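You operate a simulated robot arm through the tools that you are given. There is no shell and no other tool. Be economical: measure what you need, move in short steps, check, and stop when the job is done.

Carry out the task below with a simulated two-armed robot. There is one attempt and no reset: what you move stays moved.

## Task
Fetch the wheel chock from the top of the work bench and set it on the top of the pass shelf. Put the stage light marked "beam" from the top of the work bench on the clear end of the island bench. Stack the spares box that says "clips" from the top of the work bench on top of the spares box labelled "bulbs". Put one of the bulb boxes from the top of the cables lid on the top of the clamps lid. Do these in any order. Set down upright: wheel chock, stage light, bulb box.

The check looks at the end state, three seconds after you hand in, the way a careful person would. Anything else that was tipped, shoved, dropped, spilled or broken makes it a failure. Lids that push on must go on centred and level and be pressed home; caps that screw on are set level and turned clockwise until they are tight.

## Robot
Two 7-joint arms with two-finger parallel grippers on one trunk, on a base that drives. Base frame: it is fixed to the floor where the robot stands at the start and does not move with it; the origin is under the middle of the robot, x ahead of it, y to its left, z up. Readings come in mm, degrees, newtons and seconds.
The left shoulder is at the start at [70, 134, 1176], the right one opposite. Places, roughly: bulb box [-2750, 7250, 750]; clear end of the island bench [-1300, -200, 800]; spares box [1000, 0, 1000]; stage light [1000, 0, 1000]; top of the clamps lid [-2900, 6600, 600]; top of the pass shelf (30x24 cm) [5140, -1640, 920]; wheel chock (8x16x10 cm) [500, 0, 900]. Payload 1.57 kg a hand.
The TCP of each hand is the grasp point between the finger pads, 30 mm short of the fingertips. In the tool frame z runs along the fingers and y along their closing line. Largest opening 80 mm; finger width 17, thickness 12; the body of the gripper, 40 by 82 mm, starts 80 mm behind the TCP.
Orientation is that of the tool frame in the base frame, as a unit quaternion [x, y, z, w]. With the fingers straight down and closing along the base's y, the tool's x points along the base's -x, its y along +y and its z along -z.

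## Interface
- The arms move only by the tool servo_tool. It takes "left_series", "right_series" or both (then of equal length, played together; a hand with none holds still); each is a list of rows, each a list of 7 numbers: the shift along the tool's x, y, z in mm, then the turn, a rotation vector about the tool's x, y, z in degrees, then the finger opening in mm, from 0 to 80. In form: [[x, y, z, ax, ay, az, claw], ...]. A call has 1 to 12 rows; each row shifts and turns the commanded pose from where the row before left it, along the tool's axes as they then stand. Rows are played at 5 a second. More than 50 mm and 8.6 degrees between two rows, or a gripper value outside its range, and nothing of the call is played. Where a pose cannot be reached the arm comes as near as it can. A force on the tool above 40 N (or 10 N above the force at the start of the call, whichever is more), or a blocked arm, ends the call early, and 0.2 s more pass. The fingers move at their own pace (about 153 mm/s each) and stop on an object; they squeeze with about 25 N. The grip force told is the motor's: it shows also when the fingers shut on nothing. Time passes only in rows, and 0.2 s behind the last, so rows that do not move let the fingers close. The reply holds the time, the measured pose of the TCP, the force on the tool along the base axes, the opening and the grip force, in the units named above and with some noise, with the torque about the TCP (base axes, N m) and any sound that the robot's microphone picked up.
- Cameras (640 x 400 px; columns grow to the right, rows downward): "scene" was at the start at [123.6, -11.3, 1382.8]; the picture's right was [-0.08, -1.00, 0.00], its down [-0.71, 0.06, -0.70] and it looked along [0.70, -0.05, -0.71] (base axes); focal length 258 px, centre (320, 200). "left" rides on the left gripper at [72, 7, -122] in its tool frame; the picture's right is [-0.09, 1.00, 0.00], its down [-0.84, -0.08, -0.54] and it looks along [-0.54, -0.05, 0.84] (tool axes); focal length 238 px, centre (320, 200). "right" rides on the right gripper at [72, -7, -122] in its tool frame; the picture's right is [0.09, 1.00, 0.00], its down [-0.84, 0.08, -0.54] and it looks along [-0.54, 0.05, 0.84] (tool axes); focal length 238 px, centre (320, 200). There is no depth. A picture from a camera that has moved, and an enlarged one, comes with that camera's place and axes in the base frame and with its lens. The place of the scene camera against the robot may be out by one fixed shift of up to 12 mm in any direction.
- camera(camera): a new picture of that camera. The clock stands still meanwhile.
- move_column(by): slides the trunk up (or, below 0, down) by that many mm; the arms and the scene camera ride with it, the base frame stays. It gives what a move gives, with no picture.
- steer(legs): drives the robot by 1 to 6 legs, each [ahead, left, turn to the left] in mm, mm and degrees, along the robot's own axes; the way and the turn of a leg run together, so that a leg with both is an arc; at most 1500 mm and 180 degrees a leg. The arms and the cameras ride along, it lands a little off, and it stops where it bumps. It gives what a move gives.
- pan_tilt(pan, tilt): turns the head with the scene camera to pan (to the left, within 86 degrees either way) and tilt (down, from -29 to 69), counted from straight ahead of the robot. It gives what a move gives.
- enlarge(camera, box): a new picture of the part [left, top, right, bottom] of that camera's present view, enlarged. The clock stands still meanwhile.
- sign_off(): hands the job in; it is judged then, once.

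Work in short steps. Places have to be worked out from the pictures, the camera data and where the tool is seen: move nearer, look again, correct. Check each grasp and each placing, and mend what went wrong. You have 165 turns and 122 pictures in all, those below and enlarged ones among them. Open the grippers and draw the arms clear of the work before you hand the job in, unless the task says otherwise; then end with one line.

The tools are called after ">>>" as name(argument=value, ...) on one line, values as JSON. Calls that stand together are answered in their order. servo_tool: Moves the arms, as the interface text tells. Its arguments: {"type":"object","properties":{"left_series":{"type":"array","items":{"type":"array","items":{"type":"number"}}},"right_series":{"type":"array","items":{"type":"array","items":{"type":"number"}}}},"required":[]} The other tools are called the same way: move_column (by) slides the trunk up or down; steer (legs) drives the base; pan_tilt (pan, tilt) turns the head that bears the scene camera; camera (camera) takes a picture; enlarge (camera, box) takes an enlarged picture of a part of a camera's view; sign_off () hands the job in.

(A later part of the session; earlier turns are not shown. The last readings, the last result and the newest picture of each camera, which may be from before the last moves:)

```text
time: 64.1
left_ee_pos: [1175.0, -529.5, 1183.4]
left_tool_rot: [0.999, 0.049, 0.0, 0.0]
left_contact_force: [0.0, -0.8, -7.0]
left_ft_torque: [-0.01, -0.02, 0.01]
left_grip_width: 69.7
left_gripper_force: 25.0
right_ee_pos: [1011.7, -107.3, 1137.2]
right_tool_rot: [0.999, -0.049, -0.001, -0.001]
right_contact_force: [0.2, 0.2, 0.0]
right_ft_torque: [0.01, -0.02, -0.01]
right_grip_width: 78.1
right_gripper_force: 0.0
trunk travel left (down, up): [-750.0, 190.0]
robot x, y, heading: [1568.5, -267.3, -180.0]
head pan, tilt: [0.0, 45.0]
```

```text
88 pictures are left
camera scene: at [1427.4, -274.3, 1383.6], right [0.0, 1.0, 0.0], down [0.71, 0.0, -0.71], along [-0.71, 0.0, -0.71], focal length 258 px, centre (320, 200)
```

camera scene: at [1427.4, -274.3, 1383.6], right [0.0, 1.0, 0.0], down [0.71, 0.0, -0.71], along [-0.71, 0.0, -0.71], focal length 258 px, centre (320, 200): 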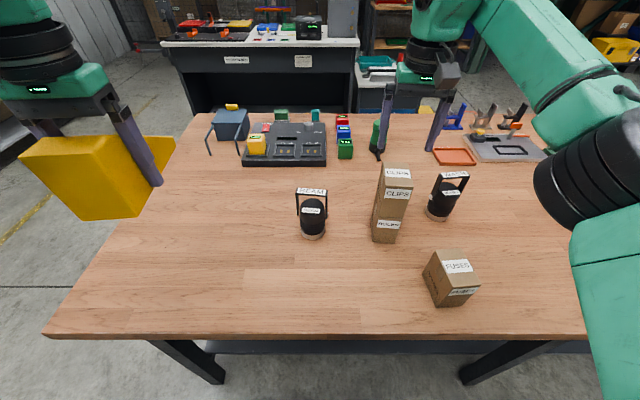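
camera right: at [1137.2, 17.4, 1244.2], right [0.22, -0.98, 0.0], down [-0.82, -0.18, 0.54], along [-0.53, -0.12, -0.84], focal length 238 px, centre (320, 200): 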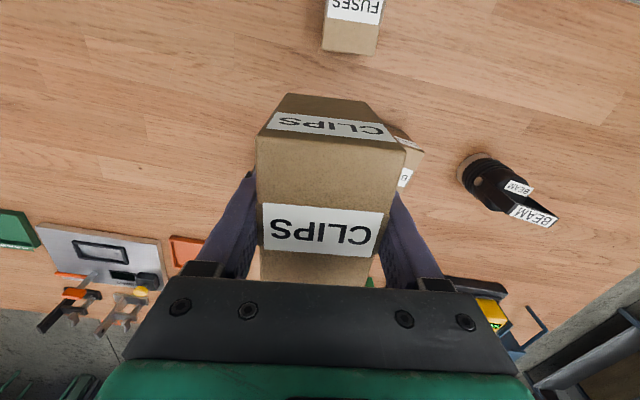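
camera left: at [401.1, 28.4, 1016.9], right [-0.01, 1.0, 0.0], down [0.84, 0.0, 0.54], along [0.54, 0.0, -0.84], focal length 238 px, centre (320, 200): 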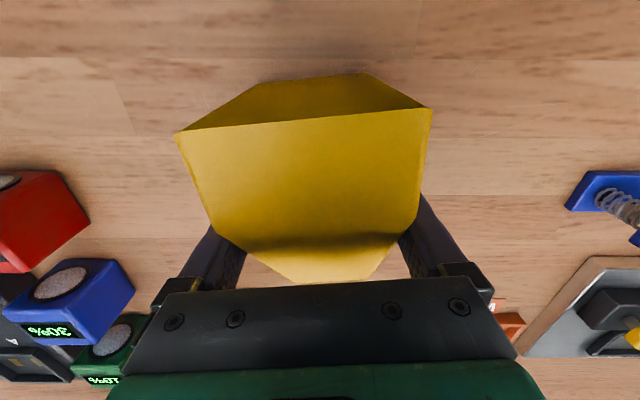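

Stack stands well. I zoom in on the beam light.

>>> enlarge(camera="scene", box=[272, 170, 352, 250])

>>> enlarge(camera="right", box=[380, 80, 580, 240])

```text
5.00 times, centred on (312, 210) of scene
camera zoom: at [1427.4, -274.3, 1383.6], right [0.0, 1.0, 0.0], down [0.71, 0.0, -0.71], along [-0.71, 0.0, -0.71], focal length 1288 px, centre (360, 150)
```

zoom: 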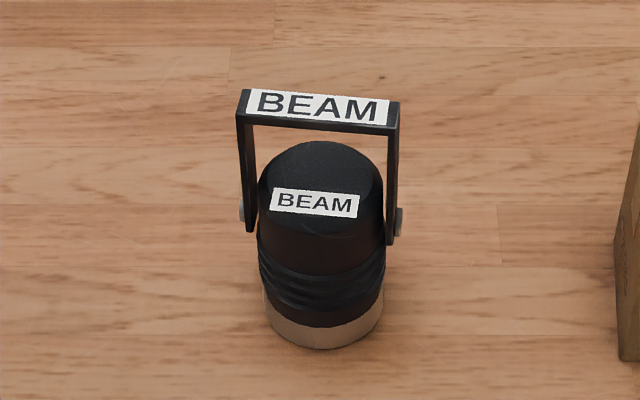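

```text
2.50 times, centred on (480, 160) of right
camera zoom: at [1084.1, -108.1, 1258.7], right [-0.01, -1.0, 0.0], down [-0.84, 0.0, 0.54], along [-0.54, 0.0, -0.84], focal length 596 px, centre (-80, 300)
```

zoom: 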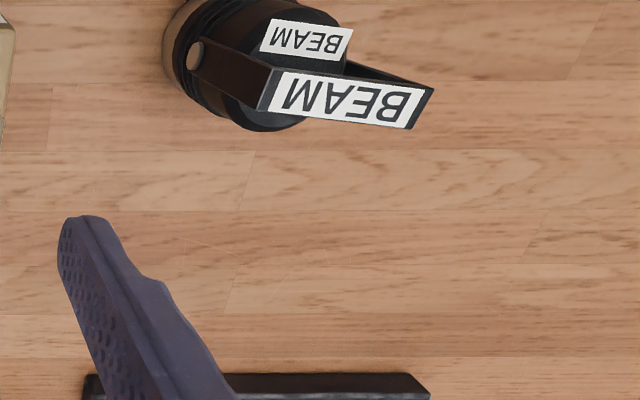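

The light stands lens-down with an upright yoke; I'll grip its ~62 mm body along x, straddling the bar. I strafe so the right hand is over it and turn the wrist 90°.

>>> steer(legs=[[0, 175, 0]])

>>> servo_tool(right_series=[[5, 0, 0, 0, 0, -8, 80], [5, 0, 0, 0, 0, -8, 80], [5, 0, 0, 0, 0, -8, 80], [0, 0, 0, 0, 0, -8, 80], [0, 0, 0, 0, 0, -8, 80], [0, 0, 0, 0, 0, -8, 80], [0, 0, 0, 0, 0, -8, 80], [0, 0, 0, 0, 0, -8, 80], [0, 0, 0, 0, 0, -8, 80], [0, 0, 0, 0, 0, -8, 80], [0, 0, 0, 0, 0, -6, 80], [0, 0, 0, 0, 0, 0, 80]])

>>> camera(camera="right")

>>> camera(camera="scene")

```text
time: 65.6
left_ee_pos: [1173.4, -702.2, 1185.6]
left_tool_rot: [0.999, 0.048, 0.001, 0.0]
left_contact_force: [0.8, 0.7, -6.2]
left_ft_torque: [-0.04, -0.04, -0.02]
left_grip_width: 69.8
left_gripper_force: 24.9
right_ee_pos: [1010.9, -278.5, 1135.2]
right_tool_rot: [0.999, -0.049, 0.001, 0.001]
right_contact_force: [0.5, 0.5, -0.4]
right_ft_torque: [-0.01, 0.07, 0.01]
right_grip_width: 78.1
right_gripper_force: 0.1
trunk travel left (down, up): [-750.0, 190.0]
robot x, y, heading: [1565.1, -439.6, -179.7]
head pan, tilt: [0.0, 45.0]
```

```text
time: 68.2
left_ee_pos: [1172.9, -704.2, 1183.6]
left_tool_rot: [0.999, 0.048, 0.001, 0.001]
left_contact_force: [-0.5, -0.4, -7.0]
left_ft_torque: [0.0, -0.02, -0.02]
left_grip_width: 69.8
left_gripper_force: 25.1
right_ee_pos: [1258.8, -388.7, 1107.4]
right_tool_rot: [0.801, 0.598, -0.011, -0.007]
right_contact_force: [-0.1, -0.6, 0.3]
right_ft_torque: [0.0, -0.04, 0.0]
right_grip_width: 79.8
right_gripper_force: 0.1
right hand out of reach, approached as far as the arm can: row 3, 4, 5, 6, 7, 8, 9, 10, 11
trunk travel left (down, up): [-750.0, 190.0]
robot x, y, heading: [1567.1, -440.9, -180.2]
head pan, tilt: [0.0, 45.0]
```

```text
85 pictures are left
camera right: at [1275.5, -317.7, 1227.9], right [0.98, -0.2, -0.02], down [-0.15, -0.82, 0.55], along [-0.13, -0.53, -0.84], focal length 238 px, centre (320, 200)
```

right: 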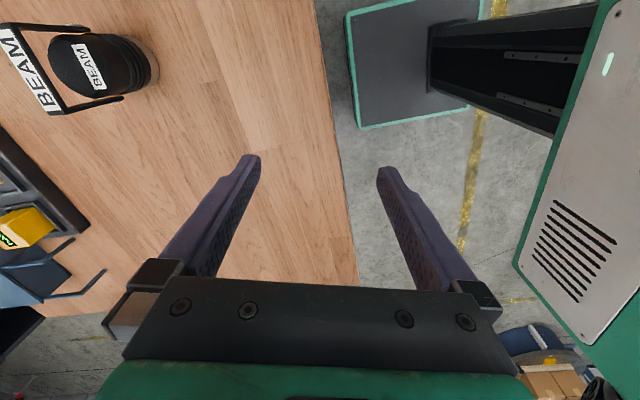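

```text
84 pictures are left
camera scene: at [1426.6, -447.2, 1383.5], right [0.0, 1.0, 0.0], down [0.71, 0.0, -0.71], along [-0.71, 0.0, -0.71], focal length 258 px, centre (320, 200)
```

scene: 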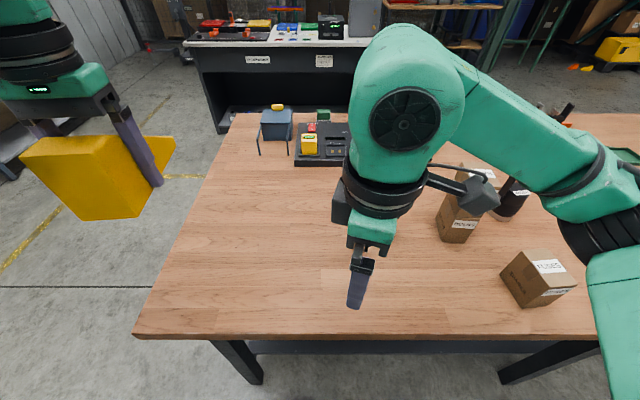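

The 1135 height was at the arm's edge of reach. Raising the trunk should extend reach at bench height, so I raise it.

>>> move_column(by=180)

```text
time: 70.2
left_ee_pos: [1173.0, -703.2, 1363.1]
left_tool_rot: [0.999, 0.048, 0.001, 0.0]
left_contact_force: [-0.1, -0.1, -6.9]
left_ft_torque: [-0.01, -0.08, -0.05]
left_grip_width: 69.9
left_gripper_force: 24.6
right_ee_pos: [1258.0, -388.5, 1285.9]
right_tool_rot: [0.801, 0.598, -0.011, -0.008]
right_contact_force: [0.0, -0.8, 0.6]
right_ft_torque: [-0.02, 0.0, 0.05]
right_grip_width: 79.9
right_gripper_force: 0.0
trunk travel left (down, up): [-930.0, 10.0]
robot x, y, heading: [1570.6, -444.0, -180.3]
head pan, tilt: [0.0, 45.0]
```

>>> servo_tool(right_series=[[0, 0, 25, 0, 0, 0, 80], [0, 0, 25, 0, 0, 0, 80], [0, 0, 0, 0, 0, 0, 80]])

```text
time: 71.0
left_ee_pos: [1174.7, -704.6, 1365.1]
left_tool_rot: [0.999, 0.049, 0.002, -0.001]
left_contact_force: [-0.1, -0.3, -8.3]
left_ft_torque: [0.0, -0.02, -0.01]
left_grip_width: 70.1
left_gripper_force: 25.1
right_ee_pos: [1258.3, -389.4, 1235.7]
right_tool_rot: [0.804, 0.594, -0.011, -0.007]
right_contact_force: [0.2, -0.6, 0.3]
right_ft_torque: [0.0, 0.0, -0.03]
right_grip_width: 80.1
right_gripper_force: 0.0
trunk travel left (down, up): [-930.0, 10.0]
robot x, y, heading: [1568.3, -442.3, -180.0]
head pan, tilt: [0.0, 45.0]
```

Commands start from the actual pose. I move toward the light at z≈1130.

>>> servo_tool(right_series=[[8, -35, 20, 0, 0, 0, 80], [8, -35, 20, 0, 0, 0, 80], [8, -35, 20, 0, 0, 0, 80], [8, -35, 20, 0, 0, 0, 80], [8, -35, 20, 0, 0, 0, 80], [0, 0, 0, 0, 0, 0, 80]])

>>> camera(camera="right")

```text
time: 72.4
left_ee_pos: [1174.9, -703.9, 1362.9]
left_tool_rot: [0.999, 0.048, 0.001, 0.0]
left_contact_force: [-0.4, 0.4, -7.1]
left_ft_torque: [-0.01, -0.05, 0.01]
left_grip_width: 70.0
left_gripper_force: 24.9
right_ee_pos: [1257.4, -389.9, 1237.0]
right_tool_rot: [0.804, 0.594, -0.011, -0.007]
right_contact_force: [0.3, 0.5, 0.5]
right_ft_torque: [0.0, -0.01, 0.01]
right_grip_width: 79.9
right_gripper_force: 0.2
right hand out of reach, approached as far as the arm can: row 1, 2, 3, 4, 5
trunk travel left (down, up): [-930.0, 10.0]
robot x, y, heading: [1566.3, -441.9, -179.9]
head pan, tilt: [0.0, 45.0]
```

```text
83 pictures are left
camera right: at [1275.5, -318.8, 1358.1], right [0.98, -0.2, -0.02], down [-0.16, -0.82, 0.55], along [-0.13, -0.53, -0.84], focal length 238 px, centre (320, 200)
```

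right: 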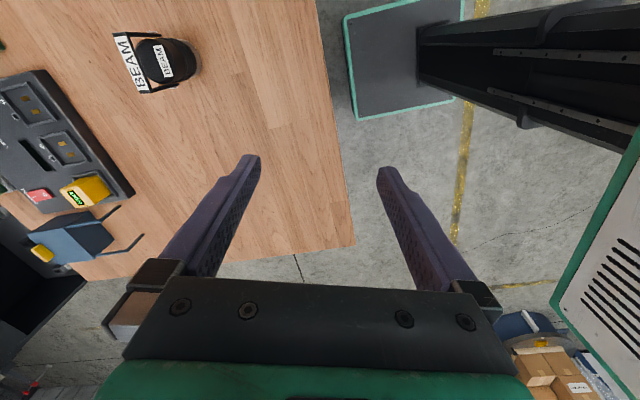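

That wrist direction is at a joint limit. I turn back and go the other way.

>>> servo_tool(right_series=[[0, 0, 0, 0, 0, 8, 80], [0, 0, 0, 0, 0, 8, 80], [0, 0, 0, 0, 0, 8, 80], [0, 0, 0, 0, 0, 8, 80], [0, 0, 0, 0, 0, 8, 80], [0, 0, 0, 0, 0, 8, 80], [0, 0, 0, 0, 0, 8, 80], [0, 0, 0, 0, 0, 8, 80], [0, 0, 0, 0, 0, 8, 80], [0, 0, 0, 0, 0, 0, 80]])

>>> servo_tool(right_series=[[0, 0, 0, 0, 0, 8, 80], [0, 0, 0, 0, 0, 8, 80], [0, 0, 0, 0, 0, 8, 80], [0, 0, 0, 0, 0, 8, 80], [0, 0, 0, 0, 0, 8, 80], [0, 0, 0, 0, 0, 8, 80], [0, 0, 0, 0, 0, 8, 80], [0, 0, 0, 0, 0, 8, 80], [0, 0, 0, 0, 0, 8, 80], [0, 0, 0, 0, 0, 0, 80]])

```text
time: 74.6
left_ee_pos: [1174.0, -704.4, 1363.9]
left_tool_rot: [0.999, 0.049, 0.001, 0.0]
left_contact_force: [0.0, 0.2, -6.7]
left_ft_torque: [0.01, -0.04, 0.02]
left_grip_width: 69.7
left_gripper_force: 25.0
right_ee_pos: [1257.4, -389.5, 1234.7]
right_tool_rot: [1.0, 0.01, -0.013, 0.0]
right_contact_force: [0.2, 0.3, -0.3]
right_ft_torque: [0.01, -0.02, 0.03]
right_grip_width: 79.8
right_gripper_force: 0.1
trunk travel left (down, up): [-930.0, 10.0]
robot x, y, heading: [1565.5, -444.0, -179.9]
head pan, tilt: [0.0, 45.0]
```

```text
time: 76.8
left_ee_pos: [1174.2, -702.6, 1364.0]
left_tool_rot: [0.999, 0.048, 0.001, 0.0]
left_contact_force: [0.3, -0.2, -6.9]
left_ft_torque: [0.01, -0.04, -0.03]
left_grip_width: 69.8
left_gripper_force: 24.9
right_ee_pos: [1259.9, -390.3, 1235.4]
right_tool_rot: [0.816, -0.579, -0.01, 0.007]
right_contact_force: [0.2, -0.4, 0.0]
right_ft_torque: [0.02, 0.0, 0.03]
right_grip_width: 80.0
right_gripper_force: 0.1
trunk travel left (down, up): [-930.0, 10.0]
robot x, y, heading: [1566.4, -443.4, -179.9]
head pan, tilt: [0.0, 45.0]
```

Now yaw −71° works. I level the small tilt and move above the light.

>>> servo_tool(right_series=[[-27, 31, 17, 1.3, 0.46, 0, 80], [-27, 31, 17, 0, 0, 0, 80], [-27, 31, 17, 0, 0, 0, 80], [-27, 31, 17, 0, 0, 0, 80], [-27, 31, 17, 0, 0, 0, 80], [-27, 31, 17, 0, 0, 0, 80], [0, 0, 0, 0, 0, 0, 80]])

>>> camera(camera="right")

>>> camera(camera="scene")

```text
time: 78.4
left_ee_pos: [1173.5, -705.5, 1363.8]
left_tool_rot: [0.999, 0.048, 0.001, 0.0]
left_contact_force: [0.2, -0.3, -6.8]
left_ft_torque: [0.03, -0.03, 0.03]
left_grip_width: 70.0
left_gripper_force: 25.4
right_ee_pos: [1028.2, -298.9, 1134.2]
right_tool_rot: [0.816, -0.578, 0.0, 0.001]
right_contact_force: [-0.1, -0.7, -0.4]
right_ft_torque: [0.03, -0.02, 0.01]
right_grip_width: 80.0
right_gripper_force: 0.1
trunk travel left (down, up): [-930.0, 10.0]
robot x, y, heading: [1567.0, -441.5, -180.0]
head pan, tilt: [0.0, 45.0]
```

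```text
82 pictures are left
camera right: at [1058.2, -364.5, 1257.0], right [-0.91, -0.42, 0.0], down [-0.35, 0.76, 0.54], along [-0.23, 0.49, -0.84], focal length 238 px, centre (320, 200)
```

right: 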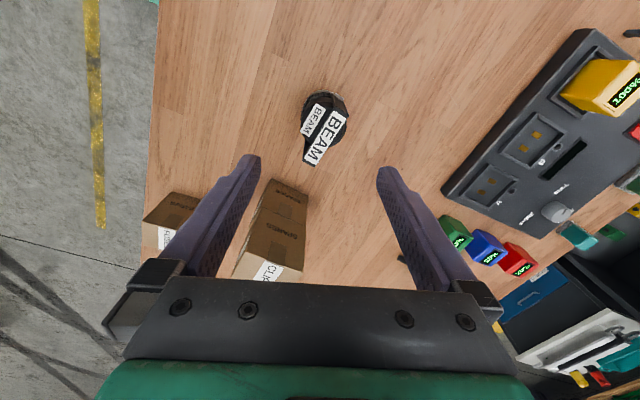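

```text
81 pictures are left
camera scene: at [1427.0, -447.9, 1563.6], right [0.0, 1.0, 0.0], down [0.71, 0.0, -0.71], along [-0.71, 0.0, -0.71], focal length 258 px, centre (320, 200)
```

scene: 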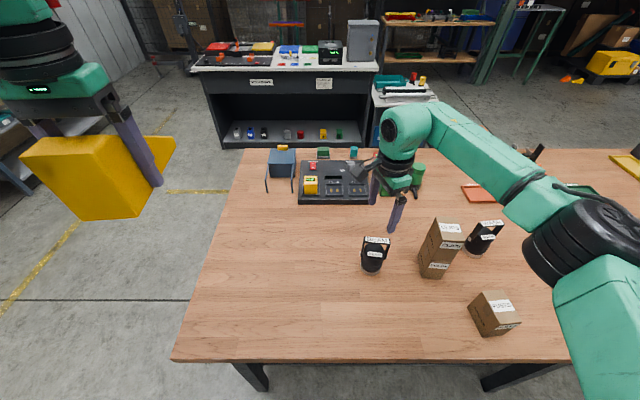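

Reach is fine now. I zoom in for the light's exact place.

>>> enlarge(camera="right", box=[280, 80, 376, 180])

```text
4.00 times, centred on (328, 130) of right
camera zoom: at [1058.2, -364.5, 1257.0], right [-0.91, -0.42, 0.0], down [-0.35, 0.76, 0.54], along [-0.23, 0.49, -0.84], focal length 953 px, centre (288, 480)
```

zoom: 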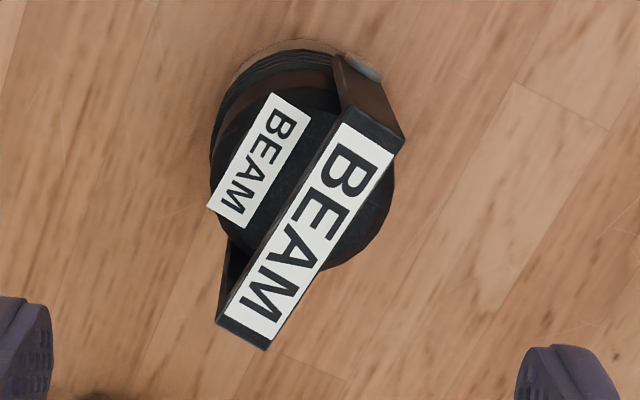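

Light centre ≈(1016,−289), bar top ≈990. I fine-align, turn 14° more and go down to just above the bar.

>>> servo_tool(right_series=[[-13.4, 8, 0, 0, 0, 0, 80], [0, 0, 0, 0, 0, 7, 80], [0, 0, 0, 0, 0, 7, 80], [0, 0, 45, 0, 0, 0, 80], [0, 0, 45, 0, 0, 0, 80], [0, 0, 0, 0, 0, 0, 80]])

>>> camera(camera="right")

```text
time: 79.8
left_ee_pos: [1174.7, -704.7, 1365.0]
left_tool_rot: [0.999, 0.048, 0.001, 0.0]
left_contact_force: [-0.1, -0.2, -6.7]
left_ft_torque: [-0.03, -0.01, -0.01]
left_grip_width: 70.0
left_gripper_force: 24.7
right_ee_pos: [1016.2, -289.4, 1044.6]
right_tool_rot: [0.74, -0.673, 0.0, 0.0]
right_contact_force: [0.2, -0.5, 0.3]
right_ft_torque: [0.02, 0.0, -0.03]
right_grip_width: 80.1
right_gripper_force: 0.0
trunk travel left (down, up): [-930.0, 10.0]
robot x, y, heading: [1566.6, -441.5, -179.9]
head pan, tilt: [0.0, 45.0]
```

```text
79 pictures are left
camera right: at [1030.2, -359.3, 1167.1], right [-0.98, -0.18, 0.0], down [-0.15, 0.83, 0.54], along [-0.1, 0.53, -0.84], focal length 238 px, centre (320, 200)
```

right: 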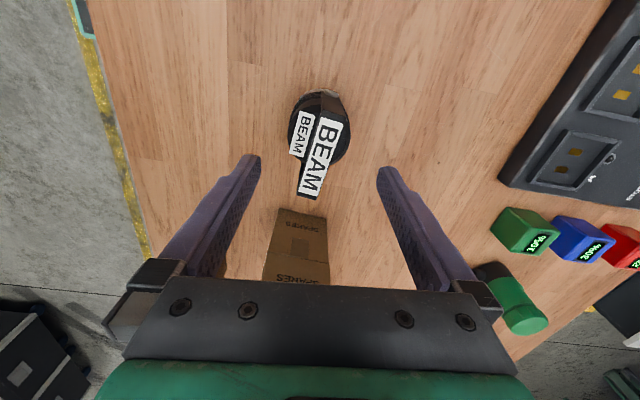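

Centred. I descend to z≈925 and grip the body.

>>> servo_tool(right_series=[[0, 0, 40, 0, 0, 0, 80], [0, 0, 40, 0, 0, 0, 80], [0, 0, 38, 0, 0, 0, 80], [0, 0, 0, 0, 0, 0, 80]])

>>> camera(camera="right")

```text
time: 80.8
left_ee_pos: [1174.3, -703.7, 1363.7]
left_tool_rot: [0.999, 0.049, 0.001, 0.0]
left_contact_force: [-0.1, -0.1, -6.6]
left_ft_torque: [0.01, -0.03, 0.02]
left_grip_width: 69.8
left_gripper_force: 25.1
right_ee_pos: [1017.4, -288.9, 926.0]
right_tool_rot: [0.739, -0.673, -0.001, 0.0]
right_contact_force: [-0.9, 1.2, 1.2]
right_ft_torque: [-0.02, 0.03, 0.03]
right_grip_width: 79.8
right_gripper_force: 0.0
trunk travel left (down, up): [-930.0, 10.0]
robot x, y, heading: [1567.8, -441.7, -179.6]
head pan, tilt: [0.0, 45.0]
```

```text
78 pictures are left
camera right: at [1029.8, -359.6, 1048.6], right [-0.98, -0.19, 0.0], down [-0.15, 0.83, 0.54], along [-0.1, 0.53, -0.84], focal length 238 px, centre (320, 200)
```

right: 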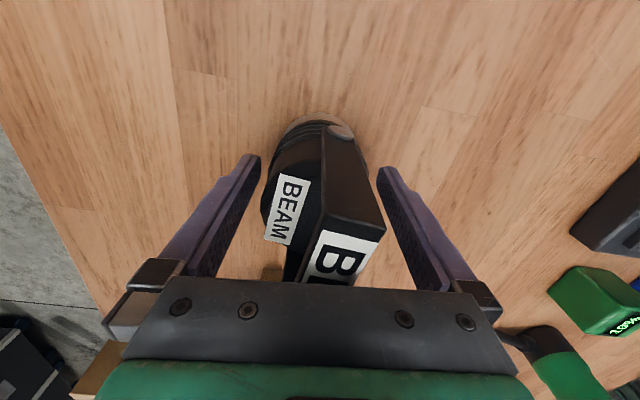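

>>> servo_tool(right_series=[[0, 0, 0, 0, 0, 0, 45], [0, 0, 0, 0, 0, 0, 45], [0, 0, 0, 0, 0, 0, 45], [0, 0, -10, 0, 0, 0, 45], [0, 0, -40, 0, 0, 0, 45], [0, 0, -50, 0, 0, 0, 45], [0, 0, -50, 0, 0, 0, 45], [0, 0, -50, 0, 0, 0, 45], [0, 0, 0, 0, 0, 0, 45]])

>>> camera(camera="scene")

```text
time: 82.8
left_ee_pos: [1171.5, -703.4, 1363.9]
left_tool_rot: [0.999, 0.049, 0.002, 0.0]
left_contact_force: [-1.0, -0.1, -6.5]
left_ft_torque: [-0.02, -0.04, 0.01]
left_grip_width: 70.0
left_gripper_force: 25.2
right_ee_pos: [1016.4, -289.4, 1125.4]
right_tool_rot: [0.74, -0.672, 0.001, 0.0]
right_contact_force: [-0.1, -0.5, -6.5]
right_ft_torque: [-0.04, 0.02, -0.02]
right_grip_width: 59.5
right_gripper_force: 25.1
trunk travel left (down, up): [-930.0, 10.0]
robot x, y, heading: [1566.9, -441.3, -180.0]
head pan, tilt: [0.0, 45.0]
```

```text
77 pictures are left
camera scene: at [1425.4, -447.2, 1563.4], right [0.0, 1.0, 0.0], down [0.71, 0.0, -0.71], along [-0.71, 0.0, -0.71], focal length 258 px, centre (320, 200)
```

scene: 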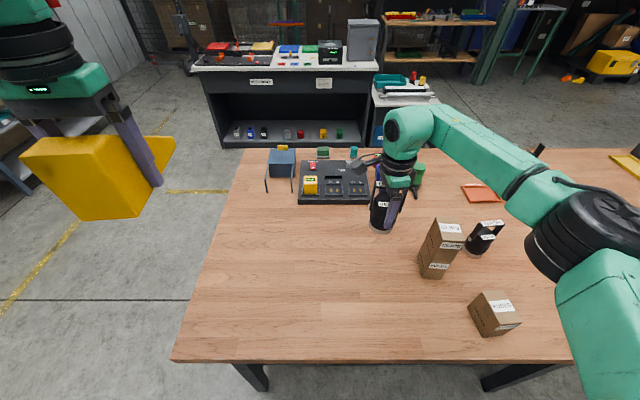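

Light held (0.65 kg). I back off from the bench, turn to face the pass-shelf side and look.

>>> steer(legs=[[-400, 0, 0], [0, 900, 0], [0, 0, -180]])

>>> pan_tilt(pan=0, tilt=20)

>>> camera(camera="scene")

```text
time: 96.8
left_ee_pos: [2351.1, -1048.7, 1363.3]
left_tool_rot: [-0.074, 0.997, -0.001, -0.002]
left_contact_force: [-0.7, 0.1, -6.8]
left_ft_torque: [0.0, 0.06, 0.04]
left_grip_width: 69.6
left_gripper_force: 25.3
right_ee_pos: [2527.6, -1455.7, 1126.2]
right_tool_rot: [0.654, 0.757, 0.0, 0.0]
right_contact_force: [0.9, -0.1, -6.4]
right_ft_torque: [0.01, 0.01, 0.02]
right_grip_width: 59.8
right_gripper_force: 24.9
trunk travel left (down, up): [-930.0, 10.0]
robot x, y, heading: [1970.8, -1333.4, 2.9]
head pan, tilt: [0.0, 45.0]
```

```text
time: 97.7
left_ee_pos: [2350.2, -1049.1, 1363.9]
left_tool_rot: [-0.074, 0.997, 0.0, -0.002]
left_contact_force: [-0.1, -0.2, -7.0]
left_ft_torque: [-0.03, 0.1, 0.03]
left_grip_width: 69.7
left_gripper_force: 24.4
right_ee_pos: [2527.9, -1456.5, 1125.8]
right_tool_rot: [0.654, 0.756, 0.001, -0.001]
right_contact_force: [-0.2, 0.1, -6.1]
right_ft_torque: [0.01, 0.01, 0.01]
right_grip_width: 59.8
right_gripper_force: 25.1
trunk travel left (down, up): [-930.0, 10.0]
robot x, y, heading: [1972.9, -1333.6, 3.0]
head pan, tilt: [0.0, 20.0]
```

```text
76 pictures are left
camera scene: at [2108.8, -1328.5, 1601.9], right [0.05, -1.0, 0.0], down [-0.34, -0.02, -0.94], along [0.94, 0.05, -0.34], focal length 258 px, centre (320, 200)
```

scene: 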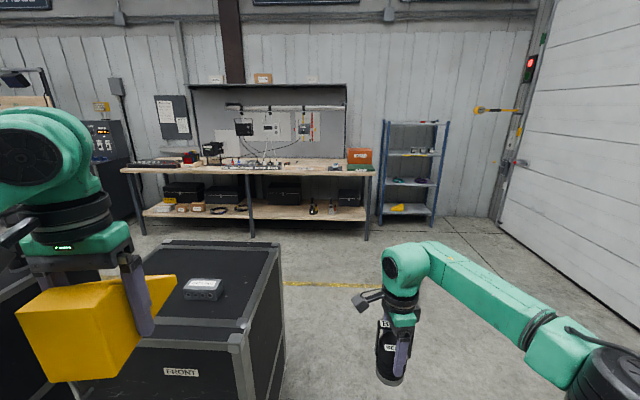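

The road case ahead-left needs a berth. I zoom in on the bench's right end where the pass shelf should be.

>>> enlarge(camera="scene", box=[300, 110, 450, 240])

```text
3.08 times, centred on (375, 175) of scene
camera zoom: at [2108.8, -1328.5, 1601.9], right [0.05, -1.0, 0.0], down [-0.34, -0.02, -0.94], along [0.94, 0.05, -0.34], focal length 793 px, centre (151, 277)
```

zoom: 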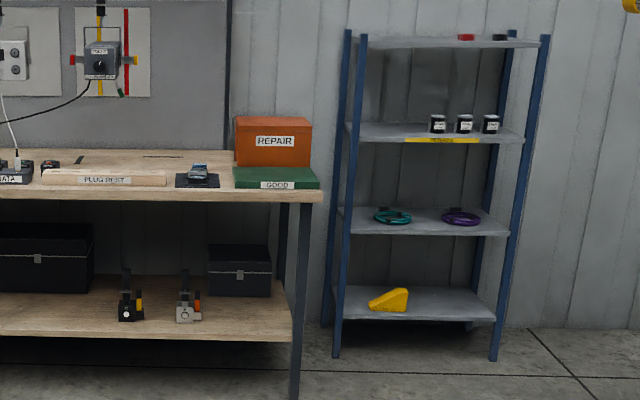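

The green "GOOD" riser by the REPAIR box matches the pass shelf coordinates. I drive nearer, clear of the road case.

>>> steer(legs=[[0, -500, -3], [1500, 0, 0], [700, 0, 0]])

>>> pan_tilt(pan=5, tilt=35)

>>> camera(camera="scene")

```text
time: 111.0
left_ee_pos: [4562.2, -1585.2, 1363.9]
left_tool_rot: [-0.044, 0.999, -0.001, -0.001]
left_contact_force: [-0.1, 0.6, -6.5]
left_ft_torque: [0.01, 0.04, 0.03]
left_grip_width: 69.8
left_gripper_force: 25.3
right_ee_pos: [4713.4, -2002.9, 1126.6]
right_tool_rot: [0.678, 0.735, 0.001, 0.0]
right_contact_force: [-0.6, -0.3, -5.8]
right_ft_torque: [0.0, -0.03, 0.02]
right_grip_width: 59.6
right_gripper_force: 24.8
trunk travel left (down, up): [-930.0, 10.0]
robot x, y, heading: [4169.4, -1842.8, -0.3]
head pan, tilt: [0.0, 20.0]
```

```text
time: 111.8
left_ee_pos: [4563.0, -1586.2, 1363.1]
left_tool_rot: [-0.042, 0.999, 0.0, -0.002]
left_contact_force: [-0.5, -0.1, -7.4]
left_ft_torque: [-0.02, 0.09, -0.01]
left_grip_width: 70.0
left_gripper_force: 25.0
right_ee_pos: [4715.0, -2001.7, 1124.7]
right_tool_rot: [0.677, 0.736, 0.0, 0.0]
right_contact_force: [-0.8, -0.1, -6.5]
right_ft_torque: [0.02, 0.02, 0.02]
right_grip_width: 59.5
right_gripper_force: 24.5
trunk travel left (down, up): [-930.0, 10.0]
robot x, y, heading: [4168.0, -1847.1, -0.6]
head pan, tilt: [5.0, 35.0]
```

```text
74 pictures are left
camera scene: at [4300.4, -1841.9, 1578.3], right [0.08, -1.0, 0.0], down [-0.57, -0.04, -0.82], along [0.82, 0.06, -0.57], focal length 258 px, centre (320, 200)
```

scene: 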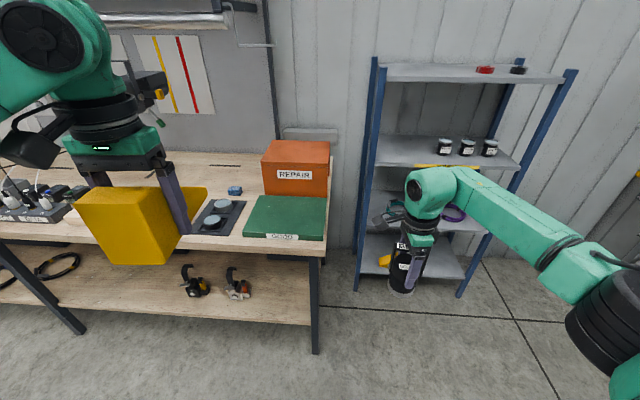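

The green riser top spans x≈4994–5252, y≈−1807…−1500, top ≈920: centre ≈(5125,−1652). I drive 430 mm ahead.

>>> steer(legs=[[430, 0, 0.5]])

>>> pan_tilt(pan=20, tilt=50)

>>> camera(camera="scene")

```text
time: 114.5
left_ee_pos: [4991.9, -1586.7, 1364.2]
left_tool_rot: [-0.046, 0.999, 0.001, -0.001]
left_contact_force: [-0.1, -1.0, -7.2]
left_ft_torque: [-0.01, 0.04, 0.01]
left_grip_width: 70.2
left_gripper_force: 24.7
right_ee_pos: [5146.5, -2002.6, 1127.8]
right_tool_rot: [0.676, 0.737, 0.001, 0.001]
right_contact_force: [-0.4, -0.6, -6.5]
right_ft_torque: [-0.04, 0.01, 0.03]
right_grip_width: 59.6
right_gripper_force: 25.2
trunk travel left (down, up): [-930.0, 10.0]
robot x, y, heading: [4596.1, -1848.2, -0.0]
head pan, tilt: [5.0, 35.0]
```

```text
time: 115.2
left_ee_pos: [4992.5, -1586.6, 1364.2]
left_tool_rot: [-0.046, 0.999, 0.0, -0.001]
left_contact_force: [0.0, 0.4, -8.0]
left_ft_torque: [0.0, 0.06, -0.03]
left_grip_width: 69.9
left_gripper_force: 25.1
right_ee_pos: [5147.8, -2002.8, 1125.4]
right_tool_rot: [0.675, 0.738, 0.001, -0.001]
right_contact_force: [-0.5, 0.2, -6.0]
right_ft_torque: [0.03, -0.01, -0.05]
right_grip_width: 59.6
right_gripper_force: 25.2
trunk travel left (down, up): [-930.0, 10.0]
robot x, y, heading: [4598.8, -1844.8, -0.4]
head pan, tilt: [20.0, 50.0]
```

```text
73 pictures are left
camera scene: at [4716.5, -1825.7, 1556.6], right [0.34, -0.94, 0.0], down [-0.72, -0.26, -0.64], along [0.6, 0.22, -0.77], focal length 258 px, centre (320, 200)
```

scene: 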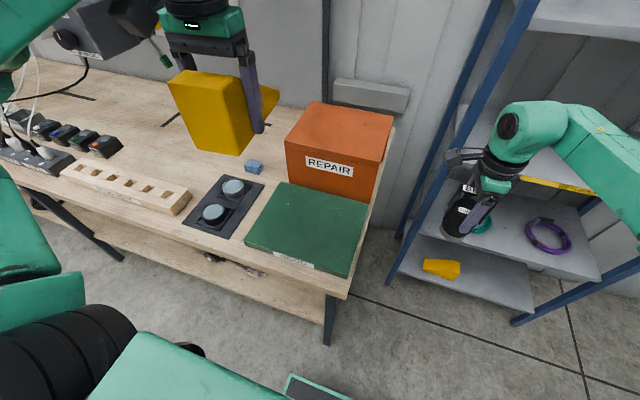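

Riser centre confirmed ≈(5120,−1646). I bring the chock over it.

>>> servo_tool(left_series=[[-25, -18, 30, 0, 0, 1.3, 40], [-25, -18, 30, 0, 0, 1.3, 40], [-25, -18, 30, 0, 0, 1.3, 40], [-25, -18, 30, 0, 0, 1.4, 40], [0, 0, 45, 0, 0, 0, 40], [0, 0, 45, 0, 0, 0, 40], [0, 0, 45, 0, 0, 0, 40], [0, 0, 45, 0, 0, 0, 40], [0, 0, 0, 0, 0, 0, 40]])

>>> camera(camera="scene")

>>> camera(camera="left")

```text
time: 117.2
left_ee_pos: [5096.9, -1652.3, 1062.0]
left_tool_rot: [0.001, 1.0, 0.0, -0.001]
left_contact_force: [-0.8, 0.4, -6.8]
left_ft_torque: [-0.02, 0.05, 0.01]
left_grip_width: 69.8
left_gripper_force: 24.9
right_ee_pos: [5148.5, -2003.2, 1126.4]
right_tool_rot: [0.675, 0.738, 0.0, -0.002]
right_contact_force: [-0.2, 0.5, -5.6]
right_ft_torque: [-0.05, 0.01, 0.03]
right_grip_width: 59.8
right_gripper_force: 25.1
trunk travel left (down, up): [-930.0, 10.0]
robot x, y, heading: [4599.9, -1845.3, -0.2]
head pan, tilt: [20.0, 50.0]
```

```text
72 pictures are left
camera scene: at [4716.6, -1825.5, 1556.5], right [0.34, -0.94, 0.0], down [-0.72, -0.26, -0.64], along [0.6, 0.22, -0.77], focal length 258 px, centre (320, 200)
```

scene: 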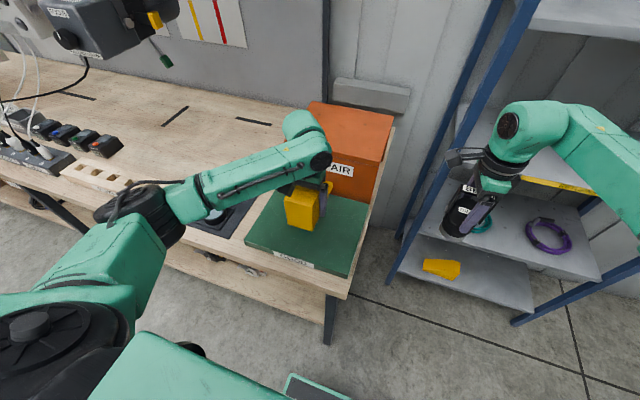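

```text
71 pictures are left
camera left: at [5023.5, -1647.0, 1185.4], right [0.09, 1.0, 0.0], down [0.84, -0.08, 0.54], along [0.54, -0.05, -0.84], focal length 238 px, centre (320, 200)
```

left: 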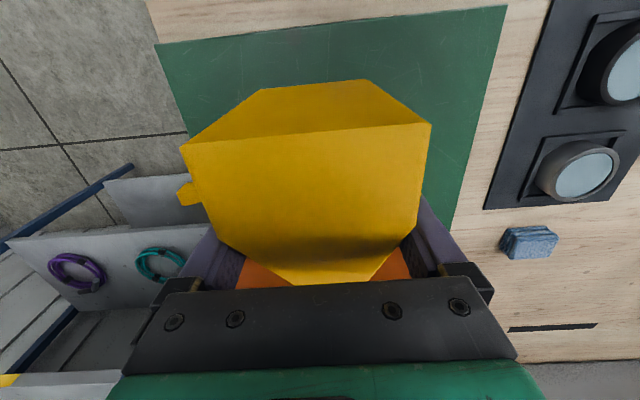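

Well placed over the riser. I lower, then creep to contact.

>>> servo_tool(left_series=[[-4, 7, 20, 0, 0, 0, 40], [0, 0, 30, 0, 0, 0, 40], [0, 0, 30, 0, 0, 0, 40], [0, 0, 6, 0, 0, 0, 40], [0, 0, 2, 0, 0, 0, 40], [0, 0, 2, 0, 0, 0, 40], [0, 0, 0, 0, 0, 0, 40]])

>>> camera(camera="left")

```text
time: 118.8
left_ee_pos: [5100.8, -1646.9, 972.1]
left_tool_rot: [0.001, 1.0, 0.0, -0.002]
left_contact_force: [-0.3, 0.7, -7.6]
left_ft_torque: [0.01, 0.09, 0.01]
left_grip_width: 70.0
left_gripper_force: 24.7
right_ee_pos: [5146.9, -2003.2, 1125.9]
right_tool_rot: [0.675, 0.738, 0.001, 0.0]
right_contact_force: [-0.6, -0.2, -6.2]
right_ft_torque: [0.0, -0.02, -0.02]
right_grip_width: 59.5
right_gripper_force: 24.6
trunk travel left (down, up): [-930.0, 10.0]
robot x, y, heading: [4597.1, -1846.4, -0.5]
head pan, tilt: [20.0, 50.0]
```

```text
70 pictures are left
camera left: at [5027.9, -1640.2, 1096.0], right [0.09, 1.0, 0.0], down [0.84, -0.08, 0.54], along [0.54, -0.05, -0.84], focal length 238 px, centre (320, 200)
```

left: 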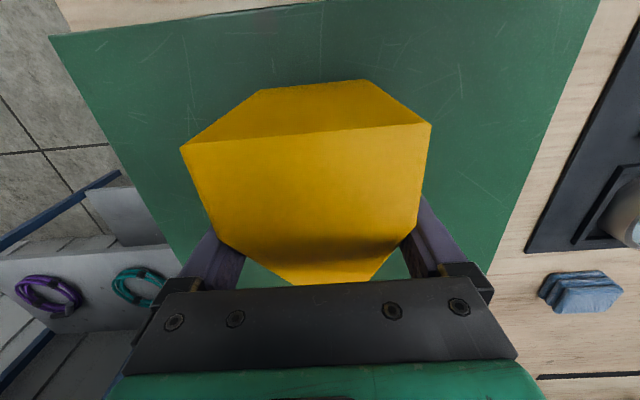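

No contact yet; I creep down in 2 mm steps.

>>> servo_tool(left_series=[[0, 0, 2, 0, 0, 0, 40], [0, 0, 2, 0, 0, 0, 40], [0, 0, 2, 0, 0, 0, 40], [0, 0, 0, 0, 0, 0, 40]])

```text
time: 119.8
left_ee_pos: [5100.6, -1645.4, 966.9]
left_tool_rot: [0.002, 1.0, 0.0, -0.002]
left_contact_force: [-0.5, 0.3, -6.6]
left_ft_torque: [0.03, 0.04, -0.01]
left_grip_width: 69.4
left_gripper_force: 24.7
right_ee_pos: [5148.3, -2003.7, 1125.1]
right_tool_rot: [0.675, 0.738, 0.0, 0.0]
right_contact_force: [-0.1, 0.1, -5.6]
right_ft_torque: [-0.02, 0.0, 0.0]
right_grip_width: 59.6
right_gripper_force: 24.8
trunk travel left (down, up): [-930.0, 10.0]
robot x, y, heading: [4596.4, -1847.2, -0.2]
head pan, tilt: [20.0, 50.0]
```

>>> servo_tool(left_series=[[0, 0, 2, 0, 0, 0, 40], [0, 0, 2, 0, 0, 0, 40], [0, 0, 0, 0, 0, 0, 40]])

```text
time: 120.6
left_ee_pos: [5101.1, -1647.6, 964.7]
left_tool_rot: [0.001, 1.0, 0.0, 0.0]
left_contact_force: [1.1, 0.4, -0.3]
left_ft_torque: [-0.23, -0.73, 0.03]
left_grip_width: 70.0
left_gripper_force: 24.7
right_ee_pos: [5146.8, -2003.1, 1126.6]
right_tool_rot: [0.675, 0.738, 0.0, -0.001]
right_contact_force: [-0.3, -0.9, -5.9]
right_ft_torque: [-0.04, -0.03, 0.0]
right_grip_width: 59.6
right_gripper_force: 25.4
trunk travel left (down, up): [-930.0, 10.0]
robot x, y, heading: [4599.8, -1847.3, -0.5]
head pan, tilt: [20.0, 50.0]
```

Contact reached. One more millimetre, then open and rise.

>>> servo_tool(left_series=[[0, 0, 1, 0, 0, 0, 40], [0, 0, 0, 0, 0, 0, 72], [0, 0, 0, 0, 0, 0, 80], [0, 0, 0, 0, 0, 0, 80], [0, 0, -20, 0, 0, 0, 80], [0, 0, -40, 0, 0, 0, 80], [0, 0, -50, 0, 0, 0, 80], [0, 0, -50, 0, 0, 0, 80], [0, 0, -50, 0, 0, 0, 80]])

>>> camera(camera="left")

>>> camera(camera="scene")

```text
time: 122.6
left_ee_pos: [5098.6, -1646.1, 1174.4]
left_tool_rot: [0.001, 1.0, 0.0, -0.002]
left_contact_force: [-0.4, 0.0, 1.0]
left_ft_torque: [-0.04, 0.0, -0.03]
left_grip_width: 79.6
left_gripper_force: 0.0
right_ee_pos: [5147.3, -2001.0, 1126.4]
right_tool_rot: [0.675, 0.738, 0.001, 0.0]
right_contact_force: [-0.4, -0.3, -5.4]
right_ft_torque: [-0.01, -0.02, 0.01]
right_grip_width: 59.8
right_gripper_force: 25.6
trunk travel left (down, up): [-930.0, 10.0]
robot x, y, heading: [4597.6, -1846.8, -0.4]
head pan, tilt: [20.0, 50.0]
```

```text
69 pictures are left
camera left: at [5025.8, -1639.9, 1296.8], right [0.09, 1.0, 0.0], down [0.84, -0.08, 0.54], along [0.54, -0.05, -0.84], focal length 238 px, centre (320, 200)
```

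left: 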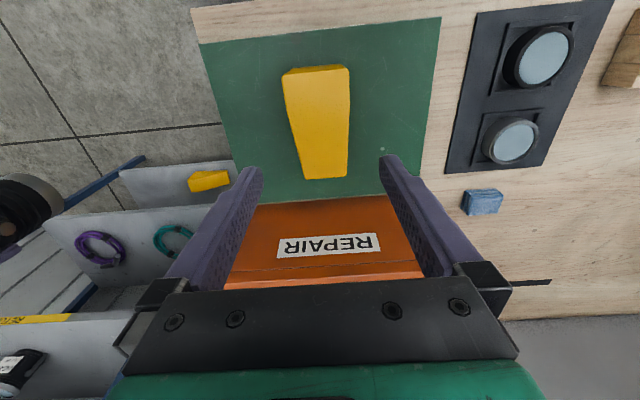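

```text
68 pictures are left
camera scene: at [4714.8, -1825.8, 1556.6], right [0.34, -0.94, 0.0], down [-0.72, -0.26, -0.64], along [0.6, 0.22, -0.77], focal length 258 px, centre (320, 200)
```

scene: 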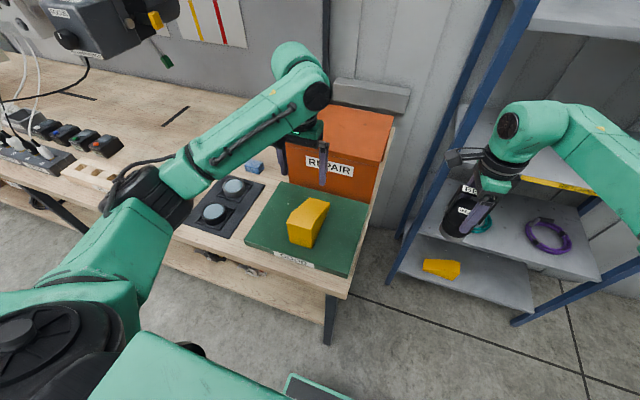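

The chock stands upright on the riser. I draw the left hand back and reverse out, then turn to face the island bench.

>>> servo_tool(left_series=[[40, 0, -20, 0, 0, 0, 60], [40, 0, -20, 0, 0, 0, 60], [40, 0, -20, 0, 0, 0, 60], [0, 0, 0, 0, 0, 0, 60]])

>>> steer(legs=[[-1500, 0, 0], [-1500, 0, 0], [-800, 200, 0], [0, 0, 180]])

>>> pan_tilt(pan=-15, tilt=20)

>>> camera(camera="scene")

```text
time: 123.6
left_ee_pos: [4980.5, -1646.4, 1232.9]
left_tool_rot: [0.0, 1.0, 0.001, -0.002]
left_contact_force: [0.3, 0.1, -0.4]
left_ft_torque: [-0.01, 0.0, -0.01]
left_grip_width: 59.8
left_gripper_force: 0.0
right_ee_pos: [5148.1, -2003.3, 1126.3]
right_tool_rot: [0.675, 0.738, 0.0, -0.001]
right_contact_force: [0.0, -1.1, -6.4]
right_ft_torque: [0.03, 0.02, -0.01]
right_grip_width: 59.3
right_gripper_force: 25.1
trunk travel left (down, up): [-930.0, 10.0]
robot x, y, heading: [4597.6, -1846.4, -0.3]
head pan, tilt: [20.0, 50.0]
```

```text
time: 149.5
left_ee_pos: [407.5, -1841.6, 1233.6]
left_tool_rot: [1.0, 0.001, 0.001, 0.0]
left_contact_force: [0.4, -0.4, 0.6]
left_ft_torque: [-0.01, -0.02, 0.02]
left_grip_width: 59.8
left_gripper_force: 0.1
right_ee_pos: [238.4, -1487.6, 1125.3]
right_tool_rot: [0.74, -0.673, 0.001, 0.001]
right_contact_force: [0.4, -0.2, -5.7]
right_ft_torque: [-0.03, -0.01, -0.03]
right_grip_width: 59.2
right_gripper_force: 24.6
trunk travel left (down, up): [-930.0, 10.0]
robot x, y, heading: [788.0, -1641.5, -179.9]
head pan, tilt: [20.0, 50.0]
```

```text
time: 150.5
left_ee_pos: [407.7, -1842.0, 1232.7]
left_tool_rot: [1.0, 0.002, 0.002, 0.0]
left_contact_force: [0.2, -0.8, 0.1]
left_ft_torque: [-0.01, -0.02, 0.01]
left_grip_width: 59.8
left_gripper_force: 0.2
right_ee_pos: [239.4, -1486.4, 1126.5]
right_tool_rot: [0.739, -0.673, 0.001, 0.0]
right_contact_force: [0.3, -0.4, -5.9]
right_ft_torque: [0.01, 0.02, -0.02]
right_grip_width: 59.4
right_gripper_force: 24.9
trunk travel left (down, up): [-930.0, 10.0]
robot x, y, heading: [785.7, -1639.5, -180.0]
head pan, tilt: [-15.0, 20.0]
```

```text
67 pictures are left
camera scene: at [639.1, -1621.0, 1602.1], right [0.26, 0.97, 0.0], down [0.33, -0.09, -0.94], along [-0.91, 0.24, -0.34], focal length 258 px, centre (320, 200)
```

scene: 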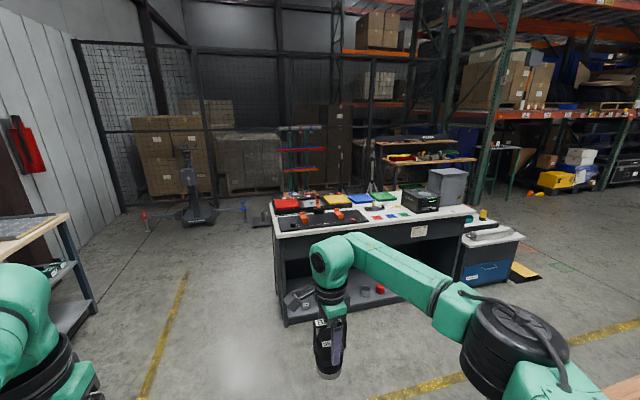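

I zoom in on the island bench to find its clear end.

>>> enlarge(camera="scene", box=[250, 150, 550, 330])

```text
2.13 times, centred on (400, 240) of scene
camera zoom: at [639.1, -1621.0, 1602.1], right [0.26, 0.97, 0.0], down [0.33, -0.09, -0.94], along [-0.91, 0.24, -0.34], focal length 550 px, centre (149, 115)
```

zoom: 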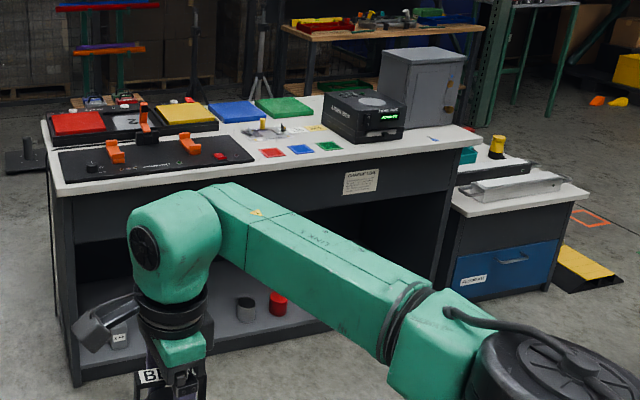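

The front edge is near x≈−920 and the right (+y) end seems the clearest. I drive in front of it for a better look.

>>> steer(legs=[[980, 0, 0], [0, -1450, 0]])

>>> pan_tilt(pan=0, tilt=40)

>>> camera(camera="scene")

```text
time: 162.4
left_ee_pos: [-568.8, -395.5, 1231.8]
left_tool_rot: [1.0, 0.004, 0.001, -0.001]
left_contact_force: [-0.3, 0.1, -0.2]
left_ft_torque: [-0.03, -0.02, -0.02]
left_grip_width: 60.2
left_gripper_force: 0.1
right_ee_pos: [-738.8, -39.1, 1125.8]
right_tool_rot: [0.74, -0.672, 0.0, 0.0]
right_contact_force: [-0.3, -0.7, -6.8]
right_ft_torque: [0.0, -0.02, -0.02]
right_grip_width: 59.6
right_gripper_force: 24.6
trunk travel left (down, up): [-930.0, 10.0]
robot x, y, heading: [-190.6, -190.7, -179.8]
head pan, tilt: [-15.0, 20.0]
```

```text
time: 163.2
left_ee_pos: [-569.2, -393.4, 1233.4]
left_tool_rot: [1.0, 0.003, 0.0, 0.001]
left_contact_force: [-0.4, -0.1, -0.3]
left_ft_torque: [0.0, 0.02, -0.01]
left_grip_width: 59.9
left_gripper_force: 0.1
right_ee_pos: [-739.2, -39.3, 1126.3]
right_tool_rot: [0.74, -0.673, 0.0, 0.0]
right_contact_force: [0.0, 0.4, -6.5]
right_ft_torque: [-0.02, -0.03, -0.02]
right_grip_width: 59.4
right_gripper_force: 24.9
trunk travel left (down, up): [-930.0, 10.0]
robot x, y, heading: [-189.1, -190.4, -179.5]
head pan, tilt: [0.0, 40.0]
```

```text
65 pictures are left
camera scene: at [-333.6, -195.3, 1570.8], right [0.0, 1.0, 0.0], down [0.64, 0.0, -0.77], along [-0.77, 0.0, -0.64], focal length 258 px, centre (320, 200)
```

scene: 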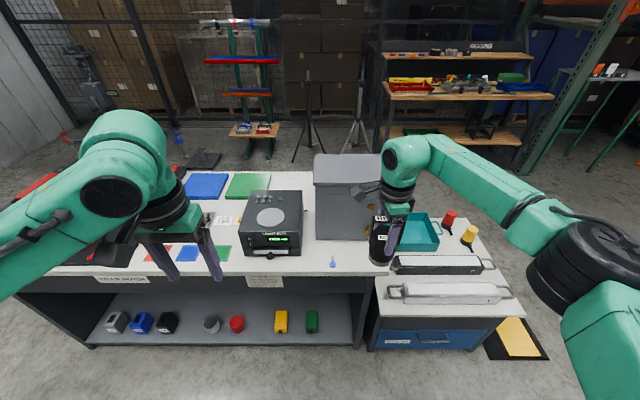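

The cabinet and amp occupy the near side; I check with the left hand camera what lies around and behind them.

>>> servo_tool(left_series=[[-45, -15, -10, 0, 0, 0, 60], [-45, -15, -10, 0, 0, 0, 60], [-45, -15, -10, 0, 0, 0, 60], [0, 0, 0, 0, 8, 0, 60], [0, 0, 0, 0, 8, 0, 60], [0, 0, 0, 0, 8, 0, 60], [0, 0, 0, 0, 0, 0, 60]])

>>> camera(camera="left")

```text
time: 164.8
left_ee_pos: [-704.1, -348.4, 1262.5]
left_tool_rot: [0.978, 0.003, 0.208, -0.001]
left_contact_force: [0.2, -0.3, 0.3]
left_ft_torque: [0.03, 0.01, 0.0]
left_grip_width: 60.1
left_gripper_force: 0.0
right_ee_pos: [-739.5, -37.2, 1126.7]
right_tool_rot: [0.74, -0.672, 0.001, 0.0]
right_contact_force: [-0.4, -0.2, -5.1]
right_ft_torque: [-0.01, 0.02, 0.06]
right_grip_width: 59.5
right_gripper_force: 25.2
trunk travel left (down, up): [-930.0, 10.0]
robot x, y, heading: [-189.0, -188.2, -180.0]
head pan, tilt: [0.0, 40.0]
```

```text
64 pictures are left
camera left: at [-689.6, -356.2, 1405.1], right [-0.08, -1.0, -0.04], down [-0.99, 0.07, 0.15], along [-0.15, 0.05, -0.99], focal length 238 px, centre (320, 200)
```

left: 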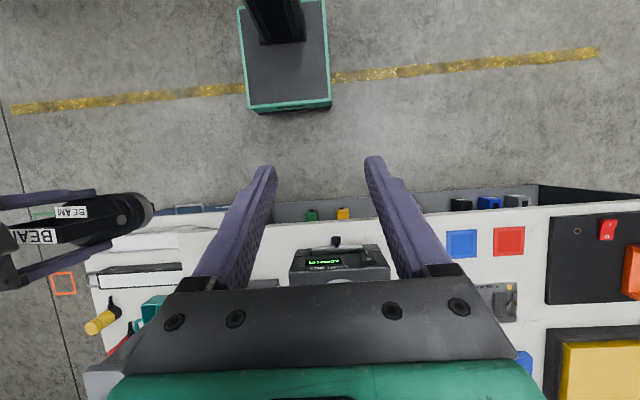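

Wrong way; I tilt the hand the other way to look across the bench.

>>> servo_tool(left_series=[[0, 0, 0, 0, -8, 0, 60], [0, 0, 0, 0, -8, 0, 60], [0, 0, 0, 0, -8, 0, 60], [0, 0, -30, 0, -8, 0, 60], [0, 0, -30, 0, -8, 0, 60], [0, 0, -30, 0, 0, 0, 60], [0, 0, 0, 0, 0, 0, 60]])

>>> camera(camera="left")

```text
time: 166.4
left_ee_pos: [-693.4, -349.8, 1351.6]
left_tool_rot: [0.99, 0.004, -0.138, 0.0]
left_contact_force: [-0.4, -0.1, -0.1]
left_ft_torque: [-0.02, -0.02, -0.02]
left_grip_width: 60.1
left_gripper_force: 0.1
right_ee_pos: [-740.2, -38.4, 1124.9]
right_tool_rot: [0.74, -0.672, 0.001, 0.001]
right_contact_force: [-0.6, 0.0, -5.5]
right_ft_torque: [-0.04, 0.01, 0.02]
right_grip_width: 59.5
right_gripper_force: 25.2
trunk travel left (down, up): [-930.0, 10.0]
robot x, y, heading: [-191.3, -192.3, -179.8]
head pan, tilt: [0.0, 40.0]
```

```text
63 pictures are left
camera left: at [-592.1, -356.7, 1449.9], right [-0.08, -1.0, 0.03], down [-0.66, 0.07, 0.75], along [-0.75, 0.04, -0.66], focal length 238 px, centre (320, 200)
```

left: 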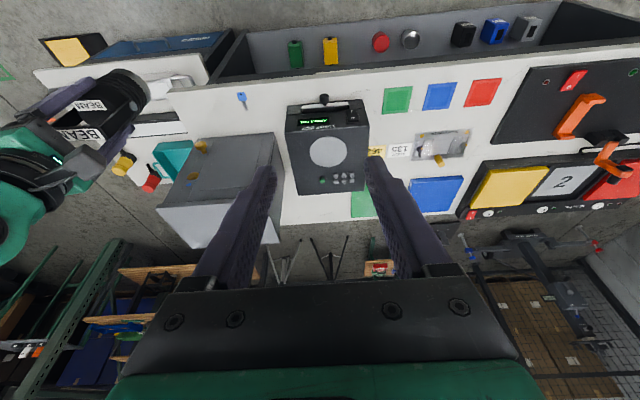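

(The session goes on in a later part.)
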